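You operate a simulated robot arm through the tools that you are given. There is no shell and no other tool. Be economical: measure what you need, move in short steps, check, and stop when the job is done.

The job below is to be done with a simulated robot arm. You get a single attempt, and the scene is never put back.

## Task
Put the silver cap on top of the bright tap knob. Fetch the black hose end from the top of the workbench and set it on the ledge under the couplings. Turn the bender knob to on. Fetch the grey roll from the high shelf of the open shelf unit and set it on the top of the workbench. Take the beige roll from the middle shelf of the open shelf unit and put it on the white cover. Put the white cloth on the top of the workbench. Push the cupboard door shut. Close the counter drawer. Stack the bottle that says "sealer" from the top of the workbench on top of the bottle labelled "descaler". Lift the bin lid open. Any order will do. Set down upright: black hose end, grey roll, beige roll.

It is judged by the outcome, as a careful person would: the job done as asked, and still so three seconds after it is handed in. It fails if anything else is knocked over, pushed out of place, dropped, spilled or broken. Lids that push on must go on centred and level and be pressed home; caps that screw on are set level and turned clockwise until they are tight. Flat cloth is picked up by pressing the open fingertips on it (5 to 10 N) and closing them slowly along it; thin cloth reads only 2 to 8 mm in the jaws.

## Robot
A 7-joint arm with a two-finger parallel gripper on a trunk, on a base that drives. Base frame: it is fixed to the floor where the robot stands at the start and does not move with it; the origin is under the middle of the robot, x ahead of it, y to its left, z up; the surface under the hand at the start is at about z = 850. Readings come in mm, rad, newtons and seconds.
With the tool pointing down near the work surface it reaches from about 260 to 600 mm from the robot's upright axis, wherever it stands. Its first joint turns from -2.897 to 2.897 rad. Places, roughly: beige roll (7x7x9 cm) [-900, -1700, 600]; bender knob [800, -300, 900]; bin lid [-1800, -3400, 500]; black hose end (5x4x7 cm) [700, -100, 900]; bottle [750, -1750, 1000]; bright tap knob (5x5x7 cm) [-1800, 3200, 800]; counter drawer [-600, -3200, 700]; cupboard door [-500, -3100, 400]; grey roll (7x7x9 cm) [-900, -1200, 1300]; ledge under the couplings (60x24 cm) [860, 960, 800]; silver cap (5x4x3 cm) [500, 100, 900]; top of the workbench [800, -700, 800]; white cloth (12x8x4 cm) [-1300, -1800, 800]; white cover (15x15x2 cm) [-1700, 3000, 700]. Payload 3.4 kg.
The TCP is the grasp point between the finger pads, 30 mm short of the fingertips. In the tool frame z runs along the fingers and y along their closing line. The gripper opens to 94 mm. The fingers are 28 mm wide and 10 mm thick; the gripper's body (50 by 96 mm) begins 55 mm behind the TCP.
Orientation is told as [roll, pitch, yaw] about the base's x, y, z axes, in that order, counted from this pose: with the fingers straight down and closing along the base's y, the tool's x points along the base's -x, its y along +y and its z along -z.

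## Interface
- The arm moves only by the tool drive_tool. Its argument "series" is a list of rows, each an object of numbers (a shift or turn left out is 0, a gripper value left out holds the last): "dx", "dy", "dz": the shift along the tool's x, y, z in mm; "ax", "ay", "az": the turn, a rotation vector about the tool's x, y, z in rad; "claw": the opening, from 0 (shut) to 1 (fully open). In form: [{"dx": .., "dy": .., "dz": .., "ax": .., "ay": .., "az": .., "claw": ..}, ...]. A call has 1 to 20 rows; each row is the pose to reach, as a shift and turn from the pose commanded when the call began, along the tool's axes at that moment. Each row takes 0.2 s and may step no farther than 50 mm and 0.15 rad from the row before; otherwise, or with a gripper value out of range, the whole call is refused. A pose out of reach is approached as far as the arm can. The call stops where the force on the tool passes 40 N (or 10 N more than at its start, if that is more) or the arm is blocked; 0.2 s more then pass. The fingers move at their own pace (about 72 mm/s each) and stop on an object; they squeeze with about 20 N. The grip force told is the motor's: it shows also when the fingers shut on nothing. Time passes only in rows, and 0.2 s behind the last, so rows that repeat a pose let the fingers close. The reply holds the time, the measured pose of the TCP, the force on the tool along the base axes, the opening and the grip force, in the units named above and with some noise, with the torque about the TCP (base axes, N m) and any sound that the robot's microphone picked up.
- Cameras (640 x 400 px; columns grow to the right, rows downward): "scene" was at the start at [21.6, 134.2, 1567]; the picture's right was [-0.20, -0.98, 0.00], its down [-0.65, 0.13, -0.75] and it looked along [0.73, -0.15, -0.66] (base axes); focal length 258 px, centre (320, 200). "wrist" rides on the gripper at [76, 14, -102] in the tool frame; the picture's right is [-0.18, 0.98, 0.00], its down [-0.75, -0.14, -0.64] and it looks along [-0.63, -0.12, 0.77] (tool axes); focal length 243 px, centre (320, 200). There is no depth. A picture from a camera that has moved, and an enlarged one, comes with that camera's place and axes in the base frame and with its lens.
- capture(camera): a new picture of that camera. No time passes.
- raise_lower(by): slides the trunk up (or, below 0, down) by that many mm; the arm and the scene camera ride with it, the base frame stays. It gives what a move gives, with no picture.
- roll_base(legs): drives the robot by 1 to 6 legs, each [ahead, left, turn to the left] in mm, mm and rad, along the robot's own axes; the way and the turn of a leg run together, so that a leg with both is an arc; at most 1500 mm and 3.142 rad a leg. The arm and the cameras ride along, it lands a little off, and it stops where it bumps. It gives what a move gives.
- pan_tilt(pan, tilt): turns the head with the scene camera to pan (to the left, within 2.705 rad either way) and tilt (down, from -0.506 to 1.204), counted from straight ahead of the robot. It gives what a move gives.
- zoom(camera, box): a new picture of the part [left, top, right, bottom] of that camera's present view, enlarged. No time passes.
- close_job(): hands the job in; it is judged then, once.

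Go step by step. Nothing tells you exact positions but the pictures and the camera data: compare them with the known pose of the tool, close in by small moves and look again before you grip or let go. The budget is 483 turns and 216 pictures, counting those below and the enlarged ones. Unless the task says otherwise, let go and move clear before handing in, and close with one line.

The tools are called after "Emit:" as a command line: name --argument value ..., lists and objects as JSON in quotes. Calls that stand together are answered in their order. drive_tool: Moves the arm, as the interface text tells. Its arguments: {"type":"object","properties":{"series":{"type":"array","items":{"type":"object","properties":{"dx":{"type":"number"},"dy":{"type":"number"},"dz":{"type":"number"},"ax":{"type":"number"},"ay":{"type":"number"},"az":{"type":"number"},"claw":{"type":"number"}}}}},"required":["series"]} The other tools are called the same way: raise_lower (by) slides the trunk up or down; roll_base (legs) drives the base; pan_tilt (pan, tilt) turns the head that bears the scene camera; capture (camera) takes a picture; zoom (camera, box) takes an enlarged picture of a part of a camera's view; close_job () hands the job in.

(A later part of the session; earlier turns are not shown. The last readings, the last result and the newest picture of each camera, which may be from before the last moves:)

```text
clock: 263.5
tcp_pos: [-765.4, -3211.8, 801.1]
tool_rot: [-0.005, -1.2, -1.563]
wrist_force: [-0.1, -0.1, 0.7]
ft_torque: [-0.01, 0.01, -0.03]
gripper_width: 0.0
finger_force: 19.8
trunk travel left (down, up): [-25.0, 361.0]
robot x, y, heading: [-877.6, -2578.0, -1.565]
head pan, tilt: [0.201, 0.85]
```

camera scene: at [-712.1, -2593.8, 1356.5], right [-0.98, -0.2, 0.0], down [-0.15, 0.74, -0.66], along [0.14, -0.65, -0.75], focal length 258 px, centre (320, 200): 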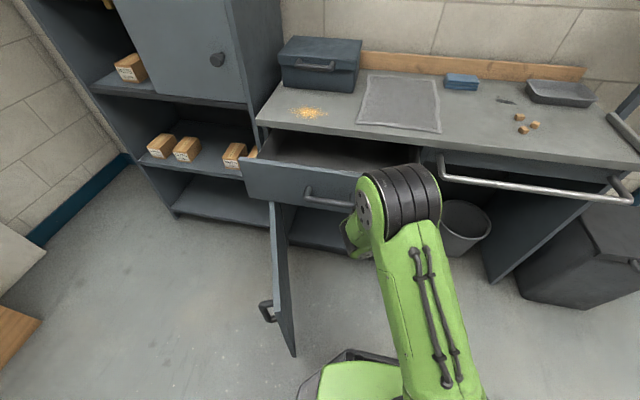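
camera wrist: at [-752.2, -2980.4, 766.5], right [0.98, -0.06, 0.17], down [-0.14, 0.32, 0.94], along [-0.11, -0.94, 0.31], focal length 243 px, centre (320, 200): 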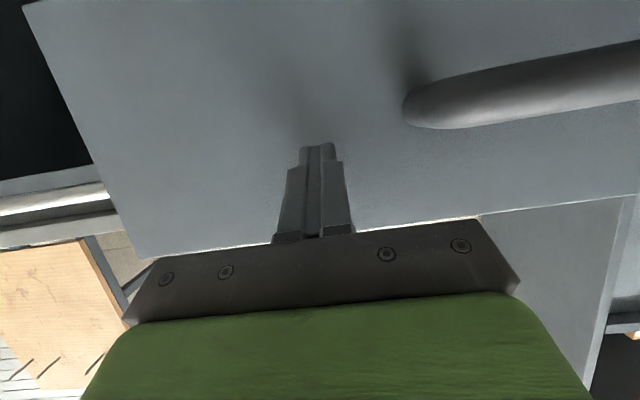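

Emit:
drive_tool --series '[{"dz": 9, "dx": -3.6}, {"dz": 18, "dx": -7}, {"dz": 28, "dx": -11}, {"dz": 37, "dx": -14.5}, {"dz": 46, "dx": -18}]'

Emit:
capture --camera "scene"

```text
clock: 264.7
tcp_pos: [-767.6, -3262.4, 802.6]
tool_rot: [-0.004, -1.2, -1.562]
wrist_force: [-0.6, -0.2, -0.6]
ft_torque: [0.0, 0.0, -0.01]
gripper_width: 0.0
finger_force: 20.1
trunk travel left (down, up): [-25.0, 361.0]
robot x, y, heading: [-877.8, -2578.4, -1.565]
head pan, tilt: [0.201, 0.85]
```

```text
71 pictures are left
camera scene: at [-711.9, -2594.2, 1356.5], right [-0.98, -0.2, 0.0], down [-0.15, 0.74, -0.66], along [0.13, -0.65, -0.75], focal length 258 px, centre (320, 200)
```

scene: 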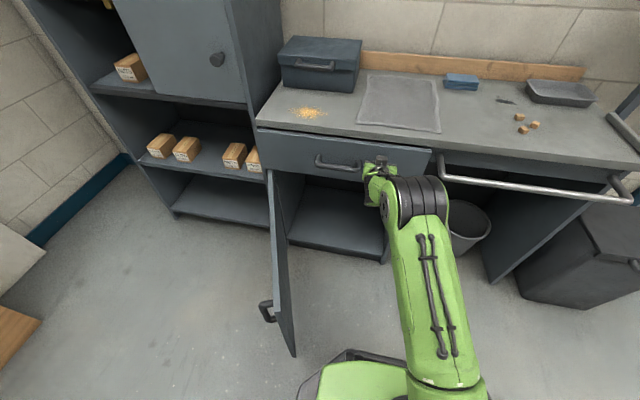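

Emit:
drive_tool --series '[{"dz": 9, "dx": -3.6}, {"dz": 18, "dx": -7}, {"dz": 28, "dx": -11}, {"dz": 37, "dx": -14.5}]'

Emit:
zoom --camera "scene" --box '[240, 110, 460, 250]'

```text
clock: 265.7
tcp_pos: [-766.3, -3293.5, 801.9]
tool_rot: [-0.008, -1.192, -1.559]
wrist_force: [-3.3, 33.6, 10.9]
ft_torque: [-0.41, -0.02, -0.12]
gripper_width: 0.0
finger_force: 20.6
trunk travel left (down, up): [-25.0, 361.0]
robot x, y, heading: [-878.8, -2572.7, -1.567]
head pan, tilt: [0.201, 0.85]
stopped in row 4: the force on the tool passed its limit at 44 N (the readings are from after the stop); the commanded pose is now the measured one
```

```text
2.86 times, centred on (350, 180) of scene
camera zoom: at [-712.8, -2586.5, 1356.8], right [-0.98, -0.2, 0.0], down [-0.15, 0.73, -0.66], along [0.14, -0.65, -0.75], focal length 738 px, centre (234, 257)
```

zoom: 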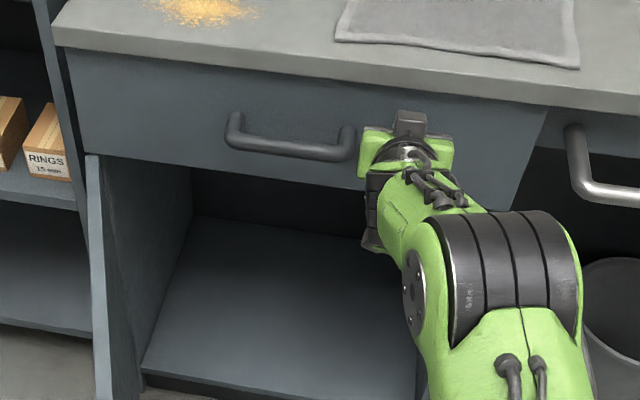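

Emit:
drive_tool --series '[{"dz": -40, "dx": 15.5}, {"dz": -80, "dx": 31}, {"dz": -120, "dx": 46.5}, {"dz": -160, "dx": 62}]'

Emit:
roll_base --legs '[[150, 0, 0]]'

```text
clock: 266.7
tcp_pos: [-763.8, -3127.2, 800.8]
tool_rot: [-0.005, -1.19, -1.561]
wrist_force: [0.6, 0.3, 0.0]
ft_torque: [0.02, 0.03, -0.01]
gripper_width: 0.0
finger_force: 19.6
trunk travel left (down, up): [-25.0, 361.0]
robot x, y, heading: [-877.9, -2578.5, -1.566]
head pan, tilt: [0.201, 0.85]
```

```text
clock: 268.1
tcp_pos: [-764.5, -3278.9, 798.2]
tool_rot: [-0.005, -1.187, -1.559]
wrist_force: [-0.5, 0.3, -0.6]
ft_torque: [0.03, 0.0, 0.02]
gripper_width: 0.0
finger_force: 19.6
trunk travel left (down, up): [-25.0, 361.0]
robot x, y, heading: [-876.5, -2726.7, -1.564]
head pan, tilt: [0.201, 0.85]
```

Emit:
roll_base --legs '[[-330, 0, 0], [0, 390, 0]]'

Emit:
capture --camera "scene"

```text
clock: 272.4
tcp_pos: [-374.0, -2946.6, 799.8]
tool_rot: [-0.006, -1.188, -1.567]
wrist_force: [0.5, 0.8, -0.2]
ft_torque: [0.01, -0.03, 0.02]
gripper_width: 0.1
finger_force: 20.3
trunk travel left (down, up): [-25.0, 361.0]
robot x, y, heading: [-483.7, -2394.0, -1.568]
head pan, tilt: [0.201, 0.85]
```

```text
69 pictures are left
camera scene: at [-317.1, -2413.1, 1356.5], right [-0.98, -0.2, 0.0], down [-0.15, 0.74, -0.66], along [0.13, -0.65, -0.75], focal length 258 px, centre (320, 200)
```

scene: 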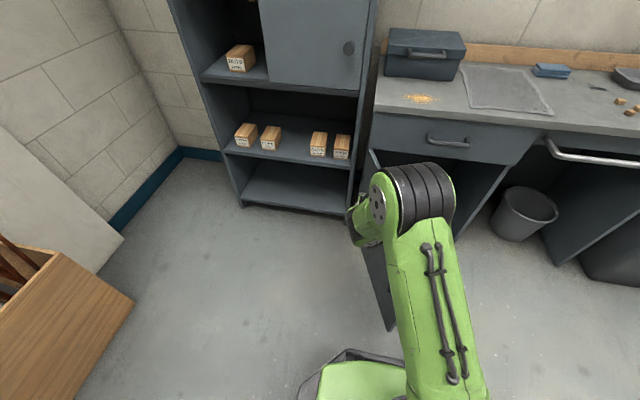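

Emit:
raise_lower --by -25

Emit:
drive_tool --series '[{"dx": 42, "dz": 17}, {"dx": 84, "dz": 34}, {"dx": 126, "dz": 51}, {"dx": 168, "dz": 67}, {"dx": 180, "dz": 72}]'

Emit:
capture --camera "wrist"

```text
clock: 273.1
tcp_pos: [-375.6, -2946.9, 775.4]
tool_rot: [-0.004, -1.189, -1.569]
wrist_force: [0.4, 0.3, -0.5]
ft_torque: [-0.03, 0.01, -0.02]
gripper_width: 0.1
finger_force: 20.4
trunk travel left (down, up): [0.0, 386.0]
robot x, y, heading: [-479.8, -2398.2, -1.574]
head pan, tilt: [0.201, 0.85]
```

```text
clock: 274.3
tcp_pos: [-376.2, -2945.5, 581.9]
tool_rot: [-0.005, -1.188, -1.567]
wrist_force: [0.3, 0.0, -0.9]
ft_torque: [0.04, -0.05, -0.02]
gripper_width: 0.0
finger_force: 19.5
trunk travel left (down, up): [0.0, 386.0]
robot x, y, heading: [-483.4, -2396.8, -1.569]
head pan, tilt: [0.201, 0.85]
```

```text
68 pictures are left
camera wrist: at [-361.0, -2822.6, 549.3], right [0.98, -0.07, 0.17], down [-0.14, 0.32, 0.94], along [-0.12, -0.95, 0.3], focal length 243 px, centre (320, 200)
```

wrist: 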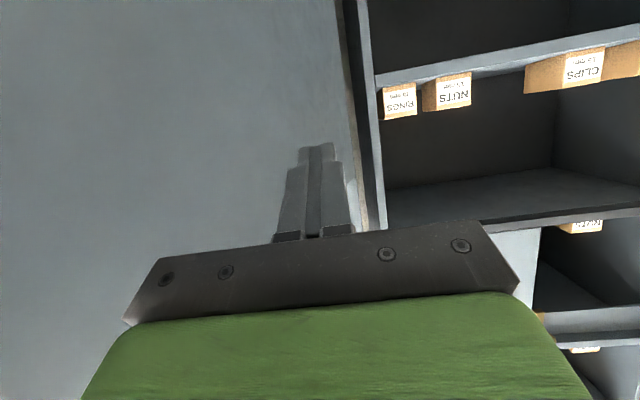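

Emit:
drive_tool --series '[{"dy": -40}, {"dy": -80}, {"dy": -110}, {"dy": -140}, {"dy": -170}, {"dy": -200}]'

Emit:
capture --camera "wrist"

```text
clock: 275.7
tcp_pos: [-562.6, -2951.9, 589.9]
tool_rot: [-0.015, -1.206, -1.545]
wrist_force: [-0.6, 0.8, 2.0]
ft_torque: [0.11, 0.07, -0.01]
gripper_width: 0.2
finger_force: 20.1
trunk travel left (down, up): [0.0, 386.0]
robot x, y, heading: [-485.5, -2398.7, -1.577]
head pan, tilt: [0.201, 0.85]
stopped in row 6: the force on the tool passed its limit at 44 N (the readings are from after the stop); the commanded pose is now the measured one
```

```text
67 pictures are left
camera wrist: at [-549.0, -2829.0, 554.4], right [0.98, -0.05, 0.17], down [-0.14, 0.33, 0.93], along [-0.1, -0.94, 0.32], focal length 243 px, centre (320, 200)
```

wrist: 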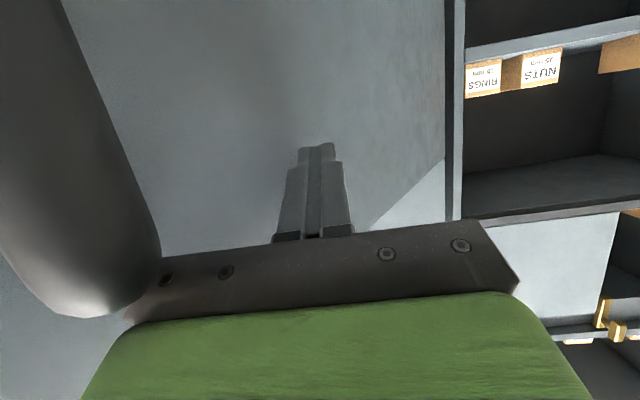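

Emit:
drive_tool --series '[{"dz": 20, "dx": -8, "dy": 5}, {"dz": 42, "dx": -17, "dy": 0}, {"dz": 65, "dx": -26, "dy": -5}, {"dz": 88, "dx": -35, "dy": -15}, {"dz": 111, "dx": -44, "dy": -25}]'

Emit:
capture --camera "scene"

```text
clock: 276.9
tcp_pos: [-586.0, -3070.7, 590.9]
tool_rot: [-0.014, -1.205, -1.545]
wrist_force: [-0.6, 0.5, -0.2]
ft_torque: [-0.02, 0.0, -0.01]
gripper_width: 0.1
finger_force: 20.1
trunk travel left (down, up): [0.0, 386.0]
robot x, y, heading: [-485.6, -2395.6, -1.567]
head pan, tilt: [0.201, 0.85]
```

```text
66 pictures are left
camera scene: at [-317.4, -2413.4, 1332.7], right [-0.98, -0.2, 0.0], down [-0.15, 0.74, -0.66], along [0.13, -0.65, -0.75], focal length 258 px, centre (320, 200)
```

scene: 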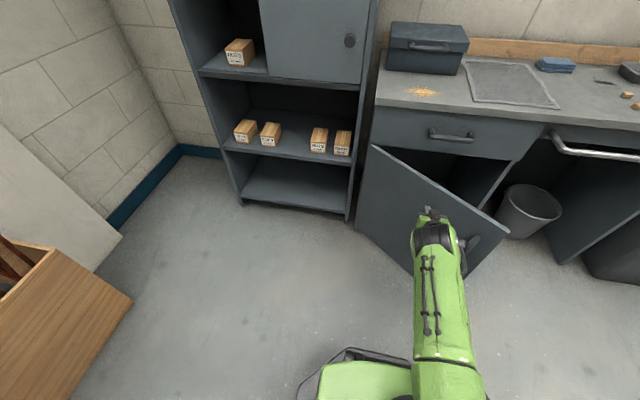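

Emit:
roll_base --legs '[[130, 0, 0]]'

Emit:
drive_tool --series '[{"dz": 15, "dx": -6}, {"dz": 30, "dx": -12}, {"dz": 45, "dx": -18}, {"dz": 60, "dx": -24}, {"dz": 75, "dx": -30}]'

Emit:
capture --camera "scene"

```text
clock: 278.2
tcp_pos: [-587.2, -3202.9, 588.5]
tool_rot: [-0.014, -1.203, -1.545]
wrist_force: [0.0, 0.2, -0.3]
ft_torque: [0.01, 0.02, 0.02]
gripper_width: 0.0
finger_force: 19.2
trunk travel left (down, up): [0.0, 386.0]
robot x, y, heading: [-480.8, -2523.6, -1.571]
head pan, tilt: [0.201, 0.85]
```

```text
clock: 279.4
tcp_pos: [-585.2, -3265.4, 591.0]
tool_rot: [-0.012, -1.205, -1.547]
wrist_force: [0.1, 0.1, 0.4]
ft_torque: [0.0, -0.03, 0.01]
gripper_width: 0.0
finger_force: 20.0
out of reach, approached as far as the arm can: row 5
trunk travel left (down, up): [0.0, 386.0]
robot x, y, heading: [-484.2, -2526.9, -1.573]
head pan, tilt: [0.201, 0.85]
```

```text
65 pictures are left
camera scene: at [-317.6, -2544.1, 1332.7], right [-0.98, -0.2, 0.0], down [-0.15, 0.74, -0.66], along [0.13, -0.65, -0.75], focal length 258 px, centre (320, 200)
```

scene: 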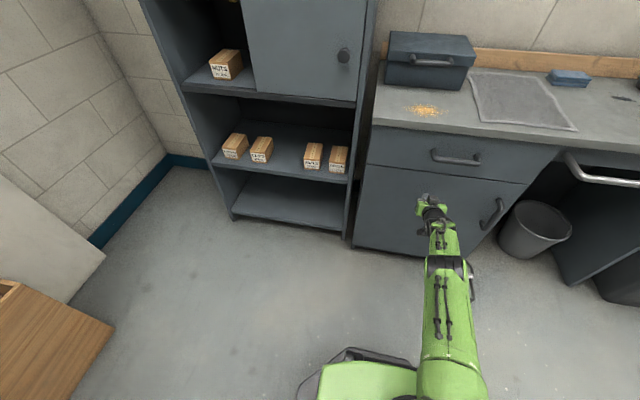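

Emit:
drive_tool --series '[{"dz": -30, "dx": 11}, {"dz": -50, "dx": 19}]'

Emit:
roll_base --legs '[[60, 0, 0]]'

Emit:
drive_tool --series '[{"dz": 9, "dx": -3.6}, {"dz": 18, "dx": -7}, {"dz": 28, "dx": -11}, {"dz": 37, "dx": -14.5}, {"dz": 46, "dx": -18}, {"dz": 55, "dx": -21}]'

Emit:
zoom --camera "scene" --box '[330, 100, 560, 270]'

```text
clock: 280.0
tcp_pos: [-585.8, -3211.7, 591.4]
tool_rot: [-0.011, -1.208, -1.548]
wrist_force: [0.0, -0.4, -0.7]
ft_torque: [-0.02, 0.04, 0.0]
gripper_width: 0.0
finger_force: 20.0
trunk travel left (down, up): [0.0, 386.0]
robot x, y, heading: [-480.2, -2525.9, -1.576]
head pan, tilt: [0.201, 0.85]
```

```text
clock: 280.9
tcp_pos: [-587.2, -3272.6, 590.2]
tool_rot: [-0.014, -1.204, -1.55]
wrist_force: [0.4, 0.5, -0.8]
ft_torque: [0.02, -0.01, -0.01]
gripper_width: 0.0
finger_force: 20.0
trunk travel left (down, up): [0.0, 386.0]
robot x, y, heading: [-486.7, -2584.6, -1.571]
head pan, tilt: [0.201, 0.85]
```

```text
clock: 281.7
tcp_pos: [-587.3, -3293.5, 589.3]
tool_rot: [-0.009, -1.198, -1.552]
wrist_force: [1.7, 34.2, 13.1]
ft_torque: [-0.47, 0.06, 0.0]
gripper_width: 0.1
finger_force: 19.3
trunk travel left (down, up): [0.0, 386.0]
robot x, y, heading: [-485.3, -2585.1, -1.574]
head pan, tilt: [0.201, 0.85]
stopped in row 3: the force on the tool passed its limit at 56 N (the readings are from after the stop); the commanded pose is now the measured one
```

```text
2.35 times, centred on (445, 185) of scene
camera zoom: at [-317.1, -2598.0, 1332.8], right [-0.98, -0.2, 0.0], down [-0.15, 0.73, -0.66], along [0.13, -0.65, -0.75], focal length 608 px, centre (26, 235)
```

zoom: 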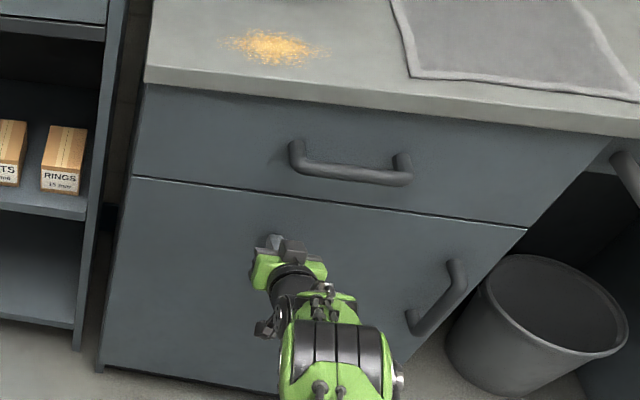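

Emit:
drive_tool --series '[{"dz": -40, "dx": 15.5}, {"dz": -80, "dx": 31}, {"dz": -120, "dx": 46.5}]'

Emit:
roll_base --legs '[[-150, 0, 0], [0, -750, 0]]'

Emit:
pan_tilt --pan -0.5 --tilt 0.75

Emit:
capture --camera "scene"

```text
clock: 282.5
tcp_pos: [-587.4, -3166.4, 588.7]
tool_rot: [-0.009, -1.196, -1.554]
wrist_force: [0.4, 0.1, -0.4]
ft_torque: [-0.02, -0.01, 0.01]
gripper_width: 0.0
finger_force: 20.3
trunk travel left (down, up): [0.0, 386.0]
robot x, y, heading: [-487.2, -2585.8, -1.577]
head pan, tilt: [0.201, 0.85]
```

```text
clock: 287.6
tcp_pos: [-1336.9, -3013.3, 589.5]
tool_rot: [-0.006, -1.192, -1.555]
wrist_force: [0.3, -0.3, -0.7]
ft_torque: [-0.01, -0.01, 0.03]
gripper_width: 0.0
finger_force: 20.2
trunk travel left (down, up): [0.0, 386.0]
robot x, y, heading: [-1237.6, -2431.0, -1.574]
head pan, tilt: [0.201, 0.85]
```

```text
clock: 288.6
tcp_pos: [-1338.2, -3012.9, 588.9]
tool_rot: [-0.009, -1.193, -1.555]
wrist_force: [0.0, 0.3, 0.1]
ft_torque: [0.01, -0.02, 0.01]
gripper_width: 0.0
finger_force: 20.0
trunk travel left (down, up): [0.0, 386.0]
robot x, y, heading: [-1234.9, -2432.5, -1.579]
head pan, tilt: [-0.499, 0.75]
```

```text
63 pictures are left
camera scene: at [-1122.6, -2445.4, 1340.7], right [-0.88, 0.48, 0.0], down [0.33, 0.6, -0.73], along [-0.35, -0.64, -0.68], focal length 258 px, centre (320, 200)
```

scene: 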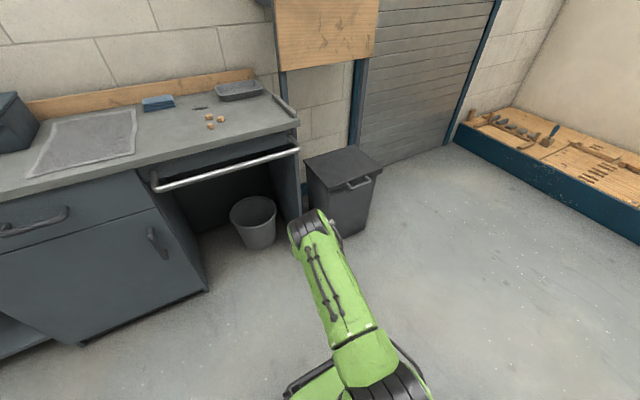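

Emit:
zoom --camera "scene" --box '[290, 130, 410, 250]'

```text
3.33 times, centred on (350, 190) of scene
camera zoom: at [-1122.6, -2445.4, 1340.7], right [-0.88, 0.48, 0.0], down [0.33, 0.6, -0.73], along [-0.35, -0.64, -0.68], focal length 862 px, centre (220, 233)
```

zoom: 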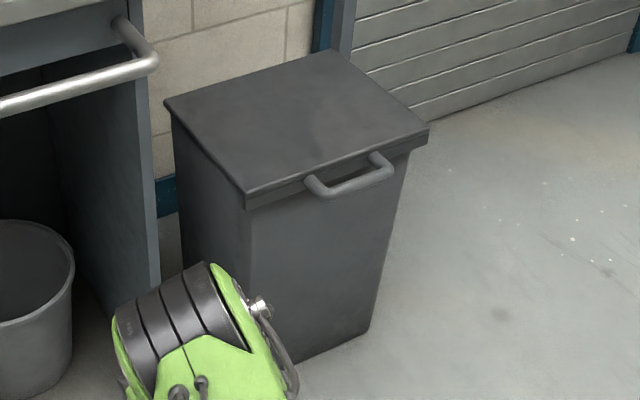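

Emit:
roll_base --legs '[[0, -420, 0]]'

Emit:
pan_tilt --pan -0.3 --tilt 0.9

Emit:
zoom --camera "scene" --box '[200, 60, 480, 260]'

```text
clock: 291.2
tcp_pos: [-1761.8, -3011.1, 589.8]
tool_rot: [-0.008, -1.193, -1.555]
wrist_force: [-0.5, 0.3, 0.1]
ft_torque: [0.03, 0.0, 0.0]
gripper_width: 0.1
finger_force: 19.8
trunk travel left (down, up): [0.0, 386.0]
robot x, y, heading: [-1659.9, -2433.0, -1.572]
head pan, tilt: [-0.499, 0.75]
```

```text
clock: 292.0
tcp_pos: [-1762.9, -3010.3, 589.5]
tool_rot: [-0.006, -1.194, -1.551]
wrist_force: [-1.0, 0.4, -0.4]
ft_torque: [-0.05, 0.01, 0.0]
gripper_width: 0.0
finger_force: 20.2
trunk travel left (down, up): [0.0, 386.0]
robot x, y, heading: [-1660.0, -2427.8, -1.575]
head pan, tilt: [-0.3, 0.901]
```

```text
2.00 times, centred on (340, 160) of scene
camera zoom: at [-1531.9, -2442.9, 1328.8], right [-0.95, 0.3, 0.0], down [0.23, 0.75, -0.62], along [-0.19, -0.59, -0.78], focal length 517 px, centre (280, 280)
```

zoom: 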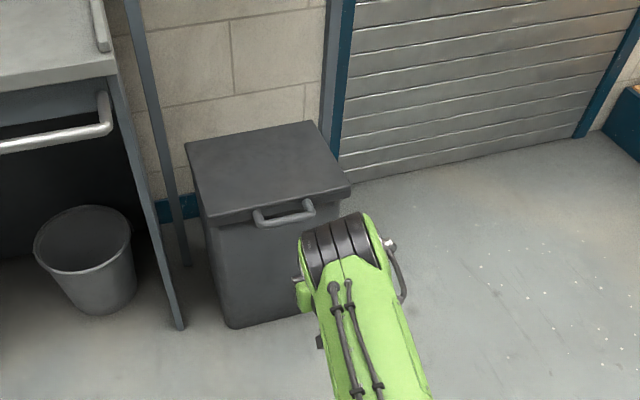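

Emit:
drive_tool --series '[{"ay": -0.11, "dy": -15}, {"ay": -0.22, "dy": -30}, {"ay": -0.33, "dy": -46}]'

```text
clock: 292.8
tcp_pos: [-1807.2, -3011.3, 589.2]
tool_rot: [-0.041, -1.526, -1.518]
wrist_force: [-0.5, 0.6, -0.1]
ft_torque: [-0.01, 0.01, 0.03]
gripper_width: 0.0
finger_force: 20.4
trunk travel left (down, up): [0.0, 386.0]
robot x, y, heading: [-1662.0, -2429.1, -1.572]
head pan, tilt: [-0.3, 0.901]
```

Emit:
drive_tool --series '[{"dx": 40}, {"dx": 80}, {"dx": 120}, {"dx": 145, "dz": 6}]'

Emit:
capture --camera "wrist"

```text
clock: 293.8
tcp_pos: [-1806.5, -3006.4, 463.2]
tool_rot: [-0.028, -1.524, -1.533]
wrist_force: [0.9, -0.2, 0.1]
ft_torque: [0.02, -0.02, -0.01]
gripper_width: 0.0
finger_force: 20.1
out of reach, approached as far as the arm can: row 4
trunk travel left (down, up): [0.0, 386.0]
robot x, y, heading: [-1660.9, -2432.2, -1.573]
head pan, tilt: [-0.3, 0.901]
```

```text
60 pictures are left
camera wrist: at [-1793.9, -2901.1, 391.1], right [0.98, 0.0, 0.18], down [-0.15, 0.6, 0.78], along [-0.11, -0.8, 0.59], focal length 243 px, centre (320, 200)
```

wrist: 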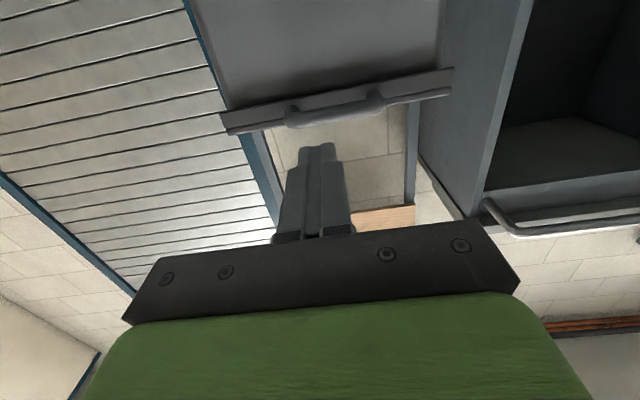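

Emit:
roll_base --legs '[[190, 0, 0]]'

Emit:
capture --camera "wrist"

Emit:
capture --camera "scene"

```text
clock: 295.3
tcp_pos: [-1806.8, -3197.0, 461.9]
tool_rot: [-0.055, -1.522, -1.504]
wrist_force: [1.2, 0.9, 0.1]
ft_torque: [-0.01, 0.02, 0.03]
gripper_width: 0.2
finger_force: 19.9
trunk travel left (down, up): [0.0, 386.0]
robot x, y, heading: [-1662.4, -2624.9, -1.574]
head pan, tilt: [-0.3, 0.901]
```

```text
59 pictures are left
camera wrist: at [-1794.5, -3091.8, 391.2], right [0.98, 0.0, 0.18], down [-0.15, 0.6, 0.78], along [-0.11, -0.8, 0.59], focal length 243 px, centre (320, 200)
```

wrist: 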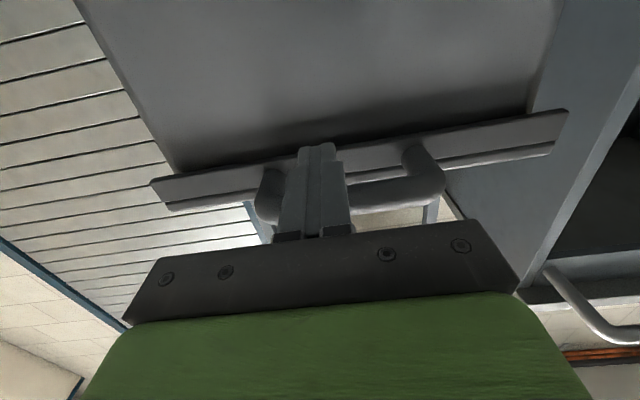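

```text
58 pictures are left
camera scene: at [-1532.3, -2633.9, 1328.8], right [-0.95, 0.3, 0.0], down [0.23, 0.75, -0.62], along [-0.19, -0.59, -0.78], focal length 258 px, centre (320, 200)
```

scene: 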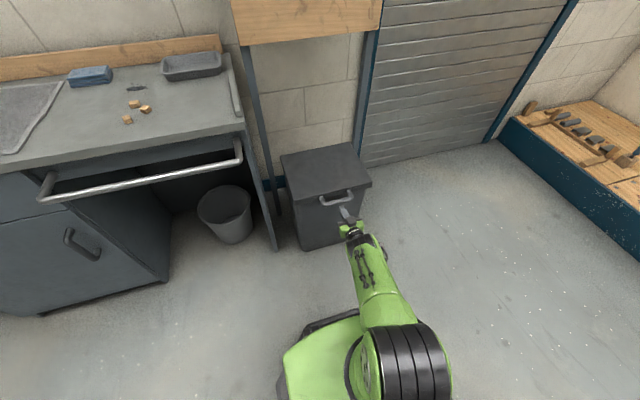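

Emit:
drive_tool --series '[{"dz": 15}, {"dz": 30, "dx": -1}, {"dz": 30, "dx": -8}, {"dz": 30, "dx": -16}, {"dz": 30, "dx": -24}]'

Emit:
capture --camera "wrist"

```text
clock: 296.5
tcp_pos: [-1807.3, -3229.7, 484.8]
tool_rot: [-0.051, -1.521, -1.511]
wrist_force: [-1.4, -0.1, -1.2]
ft_torque: [-0.01, -0.03, -0.01]
gripper_width: 0.0
finger_force: 20.2
out of reach, approached as far as the arm can: row 1, 2, 3
trunk travel left (down, up): [0.0, 386.0]
robot x, y, heading: [-1663.2, -2622.2, -1.571]
head pan, tilt: [-0.3, 0.901]
```

```text
57 pictures are left
camera wrist: at [-1794.2, -3123.7, 413.4], right [0.98, 0.0, 0.18], down [-0.15, 0.6, 0.78], along [-0.11, -0.8, 0.59], focal length 243 px, centre (320, 200)
```

wrist: 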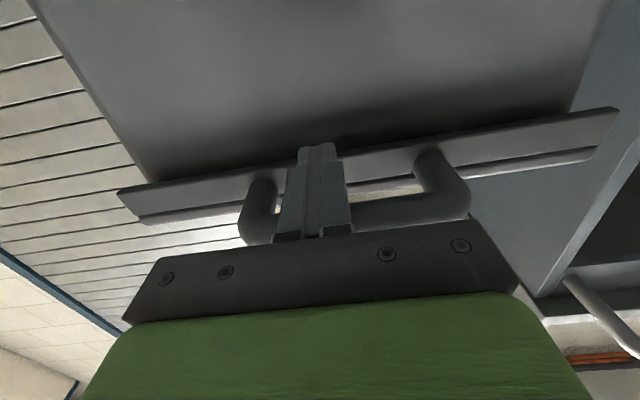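

Emit:
drive_tool --series '[{"dx": -10}, {"dx": -20}, {"dx": -30}, {"dx": -40}, {"dx": -60}]'

Emit:
capture --camera "wrist"

```text
clock: 297.7
tcp_pos: [-1807.8, -3229.3, 546.0]
tool_rot: [-0.053, -1.522, -1.508]
wrist_force: [1.0, 1.1, -0.1]
ft_torque: [0.0, -0.01, -0.01]
gripper_width: 0.1
finger_force: 19.7
trunk travel left (down, up): [0.0, 386.0]
robot x, y, heading: [-1662.9, -2624.1, -1.571]
head pan, tilt: [-0.3, 0.901]
```

```text
56 pictures are left
camera wrist: at [-1794.5, -3124.9, 473.2], right [0.98, 0.0, 0.18], down [-0.15, 0.6, 0.78], along [-0.11, -0.8, 0.59], focal length 243 px, centre (320, 200)
```

wrist: 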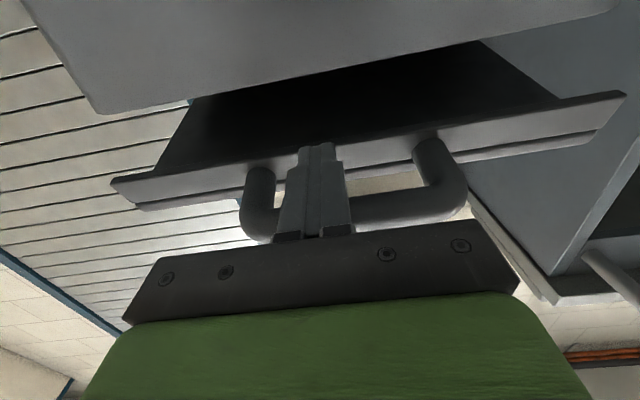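

Emit:
drive_tool --series '[{"dx": -28, "dz": 8}, {"dx": -56, "dz": 19}, {"dx": -82, "dz": 32}, {"dx": -108, "dz": 50}, {"dx": -132, "dz": 69}, {"dx": -154, "dz": 89}]'

Emit:
capture --camera "scene"

Emit:
capture --camera "wrist"

```text
clock: 298.8
tcp_pos: [-1807.6, -3279.7, 653.0]
tool_rot: [-0.143, -1.54, -1.417]
wrist_force: [5.0, 34.0, 17.2]
ft_torque: [-0.27, 0.07, 0.05]
gripper_width: 0.0
finger_force: 20.1
trunk travel left (down, up): [0.0, 386.0]
robot x, y, heading: [-1665.1, -2619.0, -1.572]
head pan, tilt: [-0.3, 0.901]
stopped in row 5: the force on the tool passed its limit at 42 N (the readings are from after the stop); the commanded pose is now the measured one
```

```text
55 pictures are left
camera scene: at [-1530.8, -2626.5, 1328.8], right [-0.95, 0.3, 0.0], down [0.23, 0.74, -0.62], along [-0.19, -0.6, -0.78], focal length 258 px, centre (320, 200)
```

scene: 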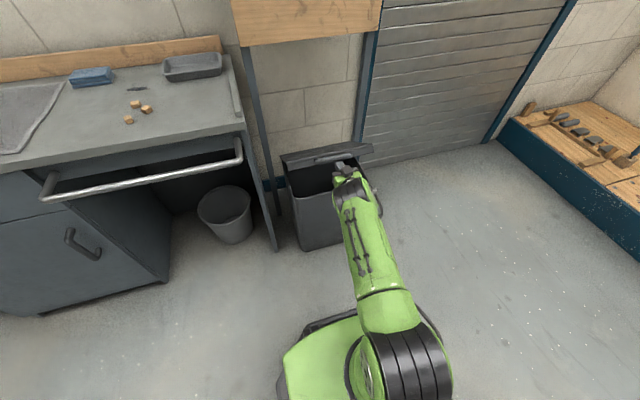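

```text
54 pictures are left
camera wrist: at [-1794.6, -3175.8, 580.6], right [0.98, 0.0, 0.18], down [-0.14, 0.62, 0.77], along [-0.11, -0.79, 0.61], focal length 243 px, centre (320, 200)
```

wrist: 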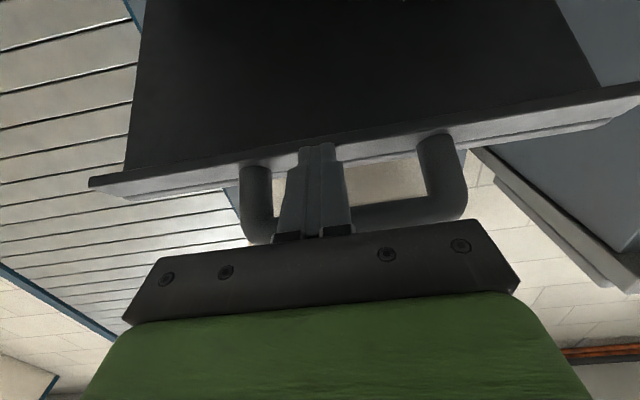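

Emit:
drive_tool --series '[{"dz": -8, "dx": -8}, {"dz": -8, "dx": -25}, {"dz": -4, "dx": -45}, {"dz": 4, "dx": -62}]'

Emit:
capture --camera "wrist"

```text
clock: 299.8
tcp_pos: [-1808.4, -3289.5, 710.9]
tool_rot: [-0.07, -1.535, -1.49]
wrist_force: [-0.2, 0.8, -0.2]
ft_torque: [-0.07, -0.01, 0.02]
gripper_width: 0.0
finger_force: 19.7
trunk travel left (down, up): [0.0, 386.0]
robot x, y, heading: [-1659.5, -2619.2, -1.573]
head pan, tilt: [-0.3, 0.901]
```

```text
53 pictures are left
camera wrist: at [-1794.7, -3185.0, 638.8], right [0.98, 0.0, 0.18], down [-0.15, 0.61, 0.78], along [-0.11, -0.79, 0.6], focal length 243 px, centre (320, 200)
```

wrist: 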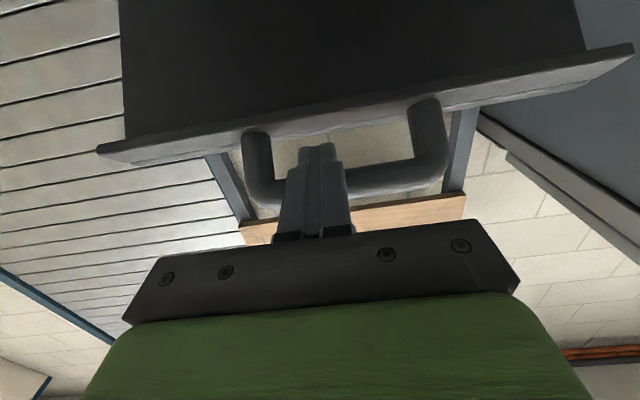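

Emit:
drive_tool --series '[{"dz": 10, "dx": -8}, {"dz": 20, "dx": -18}, {"dz": 30, "dx": -28}, {"dz": 40, "dx": -38}]'

Emit:
capture --camera "wrist"

```text
clock: 300.8
tcp_pos: [-1807.9, -3330.7, 748.2]
tool_rot: [-0.081, -1.532, -1.481]
wrist_force: [0.3, -0.3, -1.6]
ft_torque: [0.01, -0.01, -0.01]
gripper_width: 0.2
finger_force: 19.8
trunk travel left (down, up): [0.0, 386.0]
robot x, y, heading: [-1658.9, -2621.5, -1.575]
head pan, tilt: [-0.3, 0.901]
```

```text
52 pictures are left
camera wrist: at [-1795.1, -3225.7, 675.9], right [0.98, 0.0, 0.18], down [-0.14, 0.61, 0.78], along [-0.11, -0.79, 0.6], focal length 243 px, centre (320, 200)
```

wrist: 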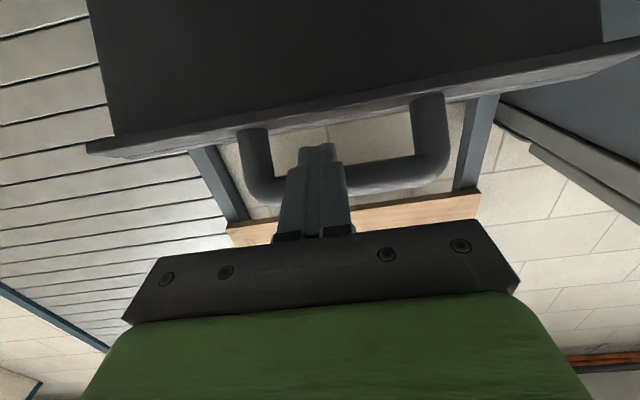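

Emit:
roll_base --legs '[[60, 0, 0]]'

Emit:
drive_tool --series '[{"dz": -8, "dx": -15}, {"dz": -8, "dx": -30}, {"dz": 0, "dx": -40}, {"dz": 15, "dx": -45}]'

Emit:
capture --camera "wrist"

Emit:
capture --camera "scene"

```text
clock: 301.8
tcp_pos: [-1809.6, -3389.5, 764.4]
tool_rot: [-1.707, -1.564, 0.149]
wrist_force: [1.3, 3.5, 5.6]
ft_torque: [-0.12, -0.01, 0.1]
gripper_width: 0.2
finger_force: 19.8
trunk travel left (down, up): [0.0, 386.0]
robot x, y, heading: [-1663.0, -2678.2, -1.572]
head pan, tilt: [-0.3, 0.901]
stopped in leg 1: the force on the tool passed its limit at 46 N (the readings are from after the stop); the commanded pose is now the measured one
```

```text
clock: 302.8
tcp_pos: [-1807.4, -3407.2, 807.7]
tool_rot: [-1.09, -1.564, -0.471]
wrist_force: [0.8, 0.6, 1.2]
ft_torque: [-0.01, 0.0, -0.02]
gripper_width: 0.3
finger_force: 19.9
trunk travel left (down, up): [0.0, 386.0]
robot x, y, heading: [-1663.0, -2673.2, -1.572]
head pan, tilt: [-0.3, 0.901]
```

```text
51 pictures are left
camera wrist: at [-1795.0, -3304.3, 731.4], right [0.98, 0.01, 0.18], down [-0.14, 0.64, 0.76], along [-0.11, -0.77, 0.63], focal length 243 px, centre (320, 200)
```

wrist: 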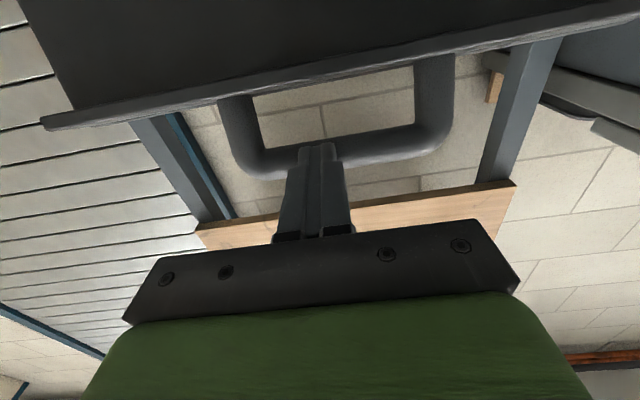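

```text
50 pictures are left
camera scene: at [-1532.3, -2689.9, 1328.8], right [-0.95, 0.3, 0.0], down [0.23, 0.75, -0.62], along [-0.19, -0.59, -0.78], focal length 258 px, centre (320, 200)
```

scene: 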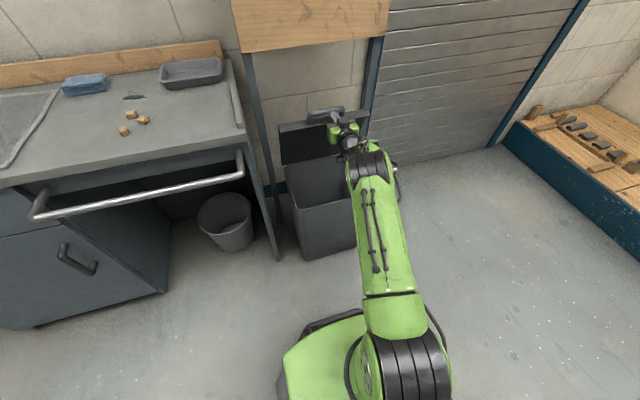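

Emit:
roll_base --legs '[[60, 0, 0]]'

Emit:
capture --camera "scene"

```text
clock: 303.8
tcp_pos: [-1807.9, -3467.2, 805.8]
tool_rot: [-0.837, -1.563, -0.722]
wrist_force: [0.2, 0.5, 0.3]
ft_torque: [-0.04, -0.01, -0.02]
gripper_width: 0.3
finger_force: 19.8
trunk travel left (down, up): [0.0, 386.0]
robot x, y, heading: [-1657.1, -2735.5, -1.578]
head pan, tilt: [-0.3, 0.901]
```

```text
49 pictures are left
camera scene: at [-1532.5, -2750.3, 1328.8], right [-0.95, 0.3, 0.0], down [0.23, 0.75, -0.62], along [-0.19, -0.59, -0.78], focal length 258 px, centre (320, 200)
```

scene: 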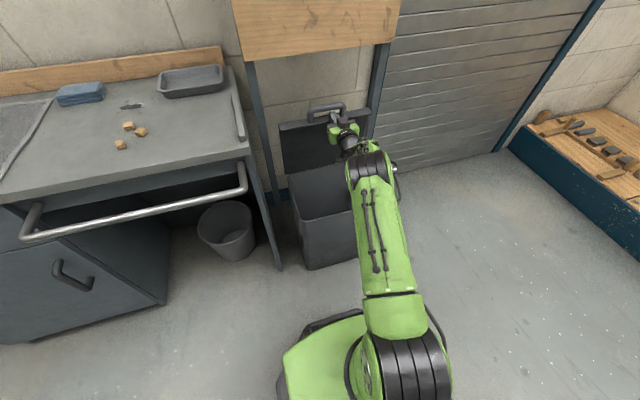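

Emit:
roll_base --legs '[[70, 0, 0]]'

Emit:
zoom --camera "scene" --box '[220, 70, 420, 270]'

```text
clock: 304.8
tcp_pos: [-1807.2, -3537.4, 806.4]
tool_rot: [-0.807, -1.563, -0.751]
wrist_force: [0.5, -0.1, -0.6]
ft_torque: [0.01, 0.0, 0.01]
gripper_width: 0.3
finger_force: 19.7
trunk travel left (down, up): [0.0, 386.0]
robot x, y, heading: [-1660.6, -2808.1, -1.571]
head pan, tilt: [-0.3, 0.901]
```

```text
2.00 times, centred on (320, 170) of scene
camera zoom: at [-1532.7, -2820.6, 1328.8], right [-0.95, 0.3, 0.0], down [0.23, 0.75, -0.62], along [-0.19, -0.59, -0.78], focal length 517 px, centre (320, 260)
```

zoom: 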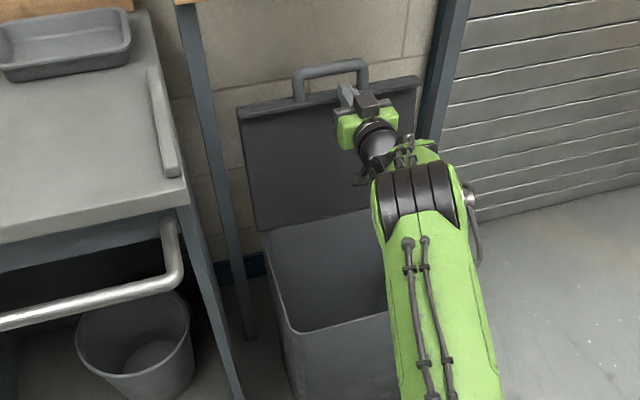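

Emit:
roll_base --legs '[[50, 0, 0]]'

Emit:
zoom --camera "scene" --box '[220, 70, 420, 270]'

```text
clock: 305.7
tcp_pos: [-1809.5, -3562.3, 801.5]
tool_rot: [0.051, -1.56, -1.609]
wrist_force: [-0.1, -0.7, 0.6]
ft_torque: [0.02, 0.02, 0.02]
gripper_width: 0.3
finger_force: 19.9
trunk travel left (down, up): [0.0, 386.0]
robot x, y, heading: [-1663.5, -2832.2, -1.572]
head pan, tilt: [-0.3, 0.901]
stopped in leg 1: the force on the tool passed its limit at 171 N (the readings are from after the stop); the commanded pose is now the measured one
```

```text
2.00 times, centred on (320, 170) of scene
camera zoom: at [-1532.8, -2848.0, 1328.8], right [-0.95, 0.3, 0.0], down [0.23, 0.75, -0.62], along [-0.19, -0.59, -0.78], focal length 517 px, centre (320, 260)
```

zoom: 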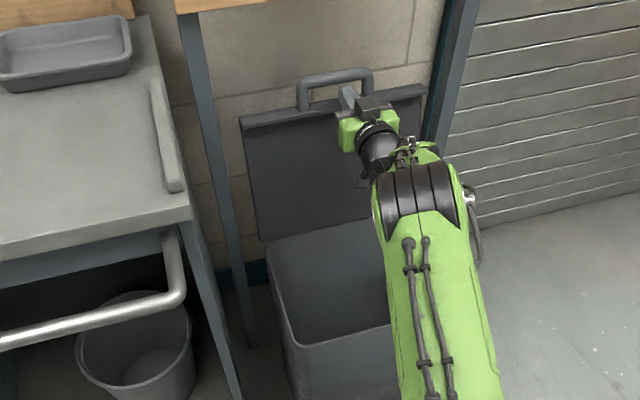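

Emit:
roll_base --legs '[[-250, 0, 0]]'

Emit:
capture --camera "scene"

```text
clock: 307.5
tcp_pos: [-1806.1, -3311.6, 801.7]
tool_rot: [-0.01, -1.56, -1.545]
wrist_force: [0.7, 0.3, 1.1]
ft_torque: [0.02, -0.01, 0.01]
gripper_width: 0.1
finger_force: 20.2
trunk travel left (down, up): [0.0, 386.0]
robot x, y, heading: [-1661.1, -2581.7, -1.573]
head pan, tilt: [-0.3, 0.901]
```

```text
46 pictures are left
camera scene: at [-1532.0, -2597.3, 1328.8], right [-0.95, 0.3, 0.0], down [0.23, 0.75, -0.62], along [-0.19, -0.59, -0.78], focal length 258 px, centre (320, 200)
```

scene: 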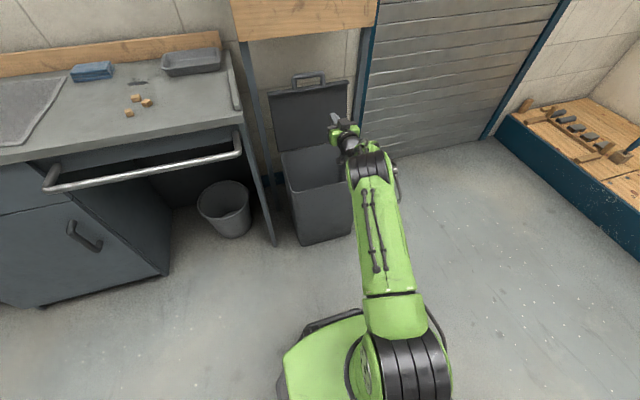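

Emit:
raise_lower --by 225

Emit:
drive_tool --series '[{"ay": 0.14, "dz": -30}, {"ay": 0.28, "dz": -60}, {"ay": 0.42, "dz": -90}, {"ay": 0.56, "dz": -120}, {"ay": 0.7, "dz": -150}, {"ay": 0.84, "dz": -180}, {"ay": 0.98, "dz": -210}, {"ay": 1.12, "dz": -240}, {"ay": 1.26, "dz": -270}, {"ay": 1.4, "dz": -300}, {"ay": 1.54, "dz": -320, "claw": 1}]'

Emit:
roll_base --legs '[[0, 0, 3.142]]'

Emit:
pan_tilt --pan -0.5 --tilt 0.6

Emit:
capture --camera "scene"

```text
clock: 309.9
tcp_pos: [-1806.4, -3312.4, 1026.5]
tool_rot: [0.005, -1.561, -1.562]
wrist_force: [-0.2, 0.5, -0.1]
ft_torque: [0.0, -0.02, -0.04]
gripper_width: 0.2
finger_force: 20.5
trunk travel left (down, up): [-225.0, 161.0]
robot x, y, heading: [-1662.1, -2586.7, -1.572]
head pan, tilt: [-0.3, 0.901]
```

```text
clock: 312.3
tcp_pos: [-1812.6, -2992.0, 1029.7]
tool_rot: [-0.001, -0.018, -1.555]
wrist_force: [-0.3, 0.0, 0.0]
ft_torque: [-0.02, 0.0, 0.01]
gripper_width: 53.3
finger_force: 0.2
trunk travel left (down, up): [-225.0, 161.0]
robot x, y, heading: [-1662.4, -2585.8, -1.578]
head pan, tilt: [-0.3, 0.901]
```

```text
refused: 3.142 is not a number from -3.14159 to 3.14159
```

```text
clock: 313.1
tcp_pos: [-1812.2, -2992.5, 1028.9]
tool_rot: [-0.002, -0.02, -1.557]
wrist_force: [0.0, 0.2, 0.6]
ft_torque: [-0.01, 0.02, 0.0]
gripper_width: 94.0
finger_force: 0.0
trunk travel left (down, up): [-225.0, 161.0]
robot x, y, heading: [-1663.6, -2585.5, -1.575]
head pan, tilt: [-0.499, 0.6]
```

```text
45 pictures are left
camera scene: at [-1552.0, -2603.2, 1577.6], right [-0.88, 0.48, 0.0], down [0.27, 0.5, -0.82], along [-0.4, -0.72, -0.57], focal length 258 px, centre (320, 200)
```

scene: 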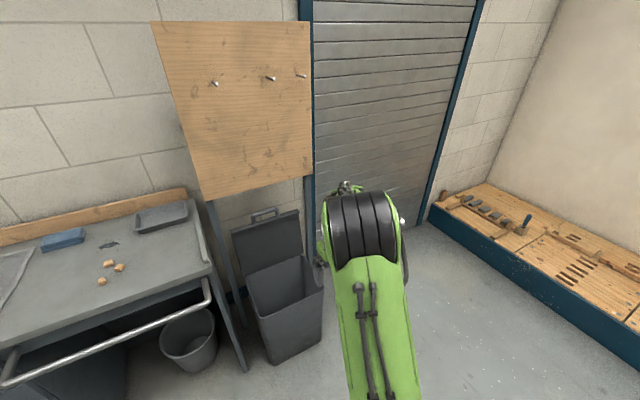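

Emit:
roll_base --legs '[[0, 0, 3.14]]'

Emit:
pan_tilt --pan -0.35 --tilt 0.65

Emit:
capture --camera "scene"

```text
clock: 320.8
tcp_pos: [-1501.5, -2178.7, 1028.8]
tool_rot: [0.0, -0.02, 1.568]
wrist_force: [-0.3, -0.1, 0.4]
ft_torque: [-0.02, 0.02, 0.03]
gripper_width: 94.0
finger_force: 0.0
trunk travel left (down, up): [-225.0, 161.0]
robot x, y, heading: [-1661.3, -2584.2, 1.552]
head pan, tilt: [-0.499, 0.6]
```

```text
clock: 321.5
tcp_pos: [-1501.4, -2179.9, 1028.6]
tool_rot: [0.0, -0.021, 1.566]
wrist_force: [-0.1, -0.4, 0.2]
ft_torque: [0.02, -0.02, -0.01]
gripper_width: 93.8
finger_force: 0.0
trunk travel left (down, up): [-225.0, 161.0]
robot x, y, heading: [-1665.0, -2585.4, 1.549]
head pan, tilt: [-0.351, 0.649]
```

```text
44 pictures are left
camera scene: at [-1783.0, -2561.0, 1573.4], right [0.93, -0.36, 0.0], down [-0.22, -0.56, -0.8], along [0.29, 0.74, -0.6], focal length 258 px, centre (320, 200)
```

scene: 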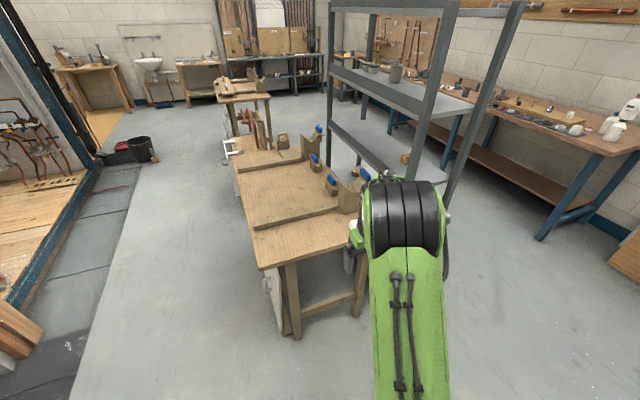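

Emit:
drive_tool --series '[{"dz": -30}, {"dz": -60, "dy": 30}, {"dz": -60, "dy": 75}, {"dz": -60, "dy": 120}, {"dz": -60, "dy": 165}, {"dz": -60, "dy": 210}, {"dz": -60, "dy": 255}, {"dz": -60, "dy": 300}]'

Emit:
zoom --camera "scene" --box '[220, 110, 420, 290]'

```text
clock: 323.3
tcp_pos: [-1805.3, -2176.7, 1089.5]
tool_rot: [-0.001, -0.021, 1.568]
wrist_force: [0.1, 0.0, 0.7]
ft_torque: [0.0, -0.04, -0.03]
gripper_width: 93.9
finger_force: 0.0
trunk travel left (down, up): [-225.0, 161.0]
robot x, y, heading: [-1662.3, -2586.0, 1.55]
head pan, tilt: [-0.351, 0.649]
```

```text
2.22 times, centred on (320, 200) of scene
camera zoom: at [-1784.7, -2560.6, 1573.3], right [0.93, -0.36, 0.0], down [-0.22, -0.56, -0.8], along [0.29, 0.74, -0.6], focal length 574 px, centre (320, 200)
```

zoom: 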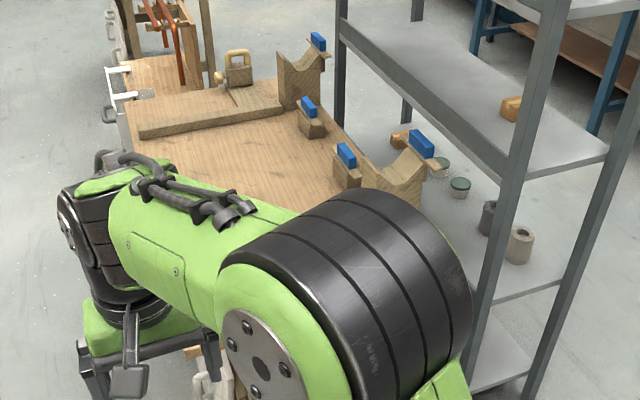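

Emit:
roll_base --legs '[[0, -330, 0.02]]'

Emit:
pan_tilt --pan 0.0 --tilt 0.7

Emit:
capture --camera "scene"

```text
clock: 325.5
tcp_pos: [-1482.8, -2183.1, 1089.9]
tool_rot: [0.0, -0.019, 1.583]
wrist_force: [0.1, 0.1, 0.5]
ft_torque: [-0.02, -0.02, -0.03]
gripper_width: 93.8
finger_force: 0.2
trunk travel left (down, up): [-225.0, 161.0]
robot x, y, heading: [-1330.5, -2588.9, 1.568]
head pan, tilt: [-0.351, 0.649]
```

```text
clock: 326.3
tcp_pos: [-1483.0, -2183.5, 1089.0]
tool_rot: [0.0, -0.021, 1.587]
wrist_force: [-0.4, 0.0, 0.4]
ft_torque: [0.0, 0.05, 0.01]
gripper_width: 94.0
finger_force: 0.0
trunk travel left (down, up): [-225.0, 161.0]
robot x, y, heading: [-1332.9, -2589.8, 1.568]
head pan, tilt: [0.0, 0.7]
```

```text
42 pictures are left
camera scene: at [-1485.6, -2563.3, 1569.1], right [1.0, 0.0, 0.0], down [0.0, -0.64, -0.76], along [0.0, 0.76, -0.64], focal length 258 px, centre (320, 200)
```

scene: 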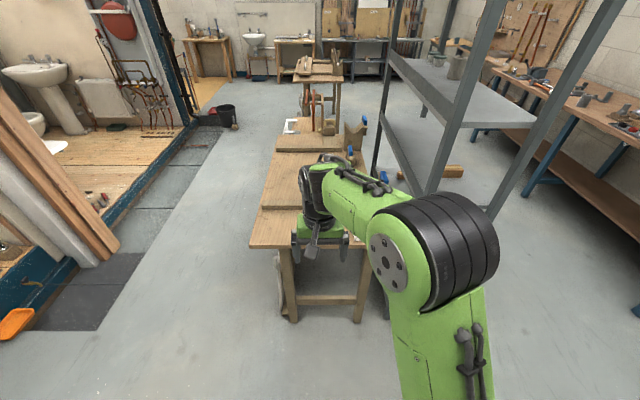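

Emit:
drive_tool --series '[{"dy": -50}, {"dy": -100}, {"dy": -150}, {"dy": -200}, {"dy": -250}, {"dy": -300, "dx": 10}, {"dy": -345, "dx": 30}, {"dy": -385, "dx": 60}]'

Emit:
capture --camera "scene"

```text
refused: row 6 steps farther than a row can; nothing moved
```

```text
41 pictures are left
camera scene: at [-1485.6, -2563.3, 1569.1], right [1.0, 0.0, 0.0], down [0.0, -0.64, -0.76], along [0.0, 0.76, -0.64], focal length 258 px, centre (320, 200)
```

scene: 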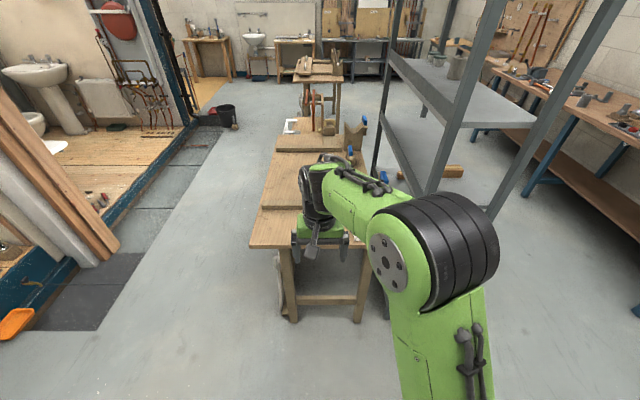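

I must keep steps under 50 mm, and I'll wait for the move before picturing.

Emit:
drive_tool --series '[{"dy": -48}, {"dy": -96}, {"dy": -144}, {"dy": -192}, {"dy": -240}, {"dy": -286, "dx": 10}, {"dy": -328, "dx": 30}, {"dy": -365, "dx": 60}]'

```text
clock: 328.1
tcp_pos: [-1114.6, -2240.5, 1089.8]
tool_rot: [0.0, -0.022, 1.586]
wrist_force: [0.7, -0.8, -0.1]
ft_torque: [0.01, -0.02, 0.01]
gripper_width: 93.7
finger_force: 0.0
trunk travel left (down, up): [-225.0, 161.0]
robot x, y, heading: [-1331.9, -2588.3, 1.569]
head pan, tilt: [0.0, 0.7]
```

Emit:
zoom --camera "scene" --box '[230, 130, 430, 330]'

```text
2.00 times, centred on (330, 230) of scene
camera zoom: at [-1484.6, -2564.4, 1569.2], right [1.0, 0.0, 0.0], down [0.0, -0.64, -0.77], along [0.0, 0.77, -0.64], focal length 517 px, centre (300, 140)
```

zoom: 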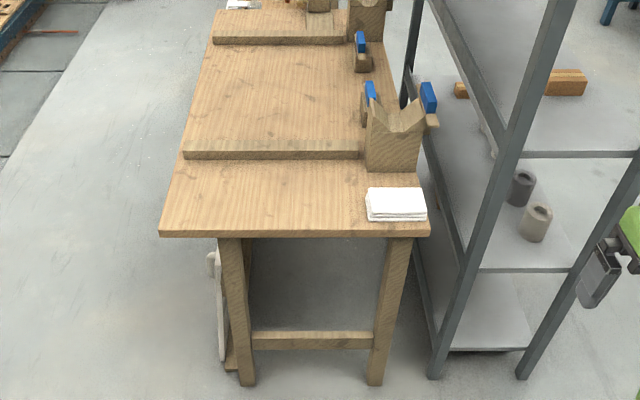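

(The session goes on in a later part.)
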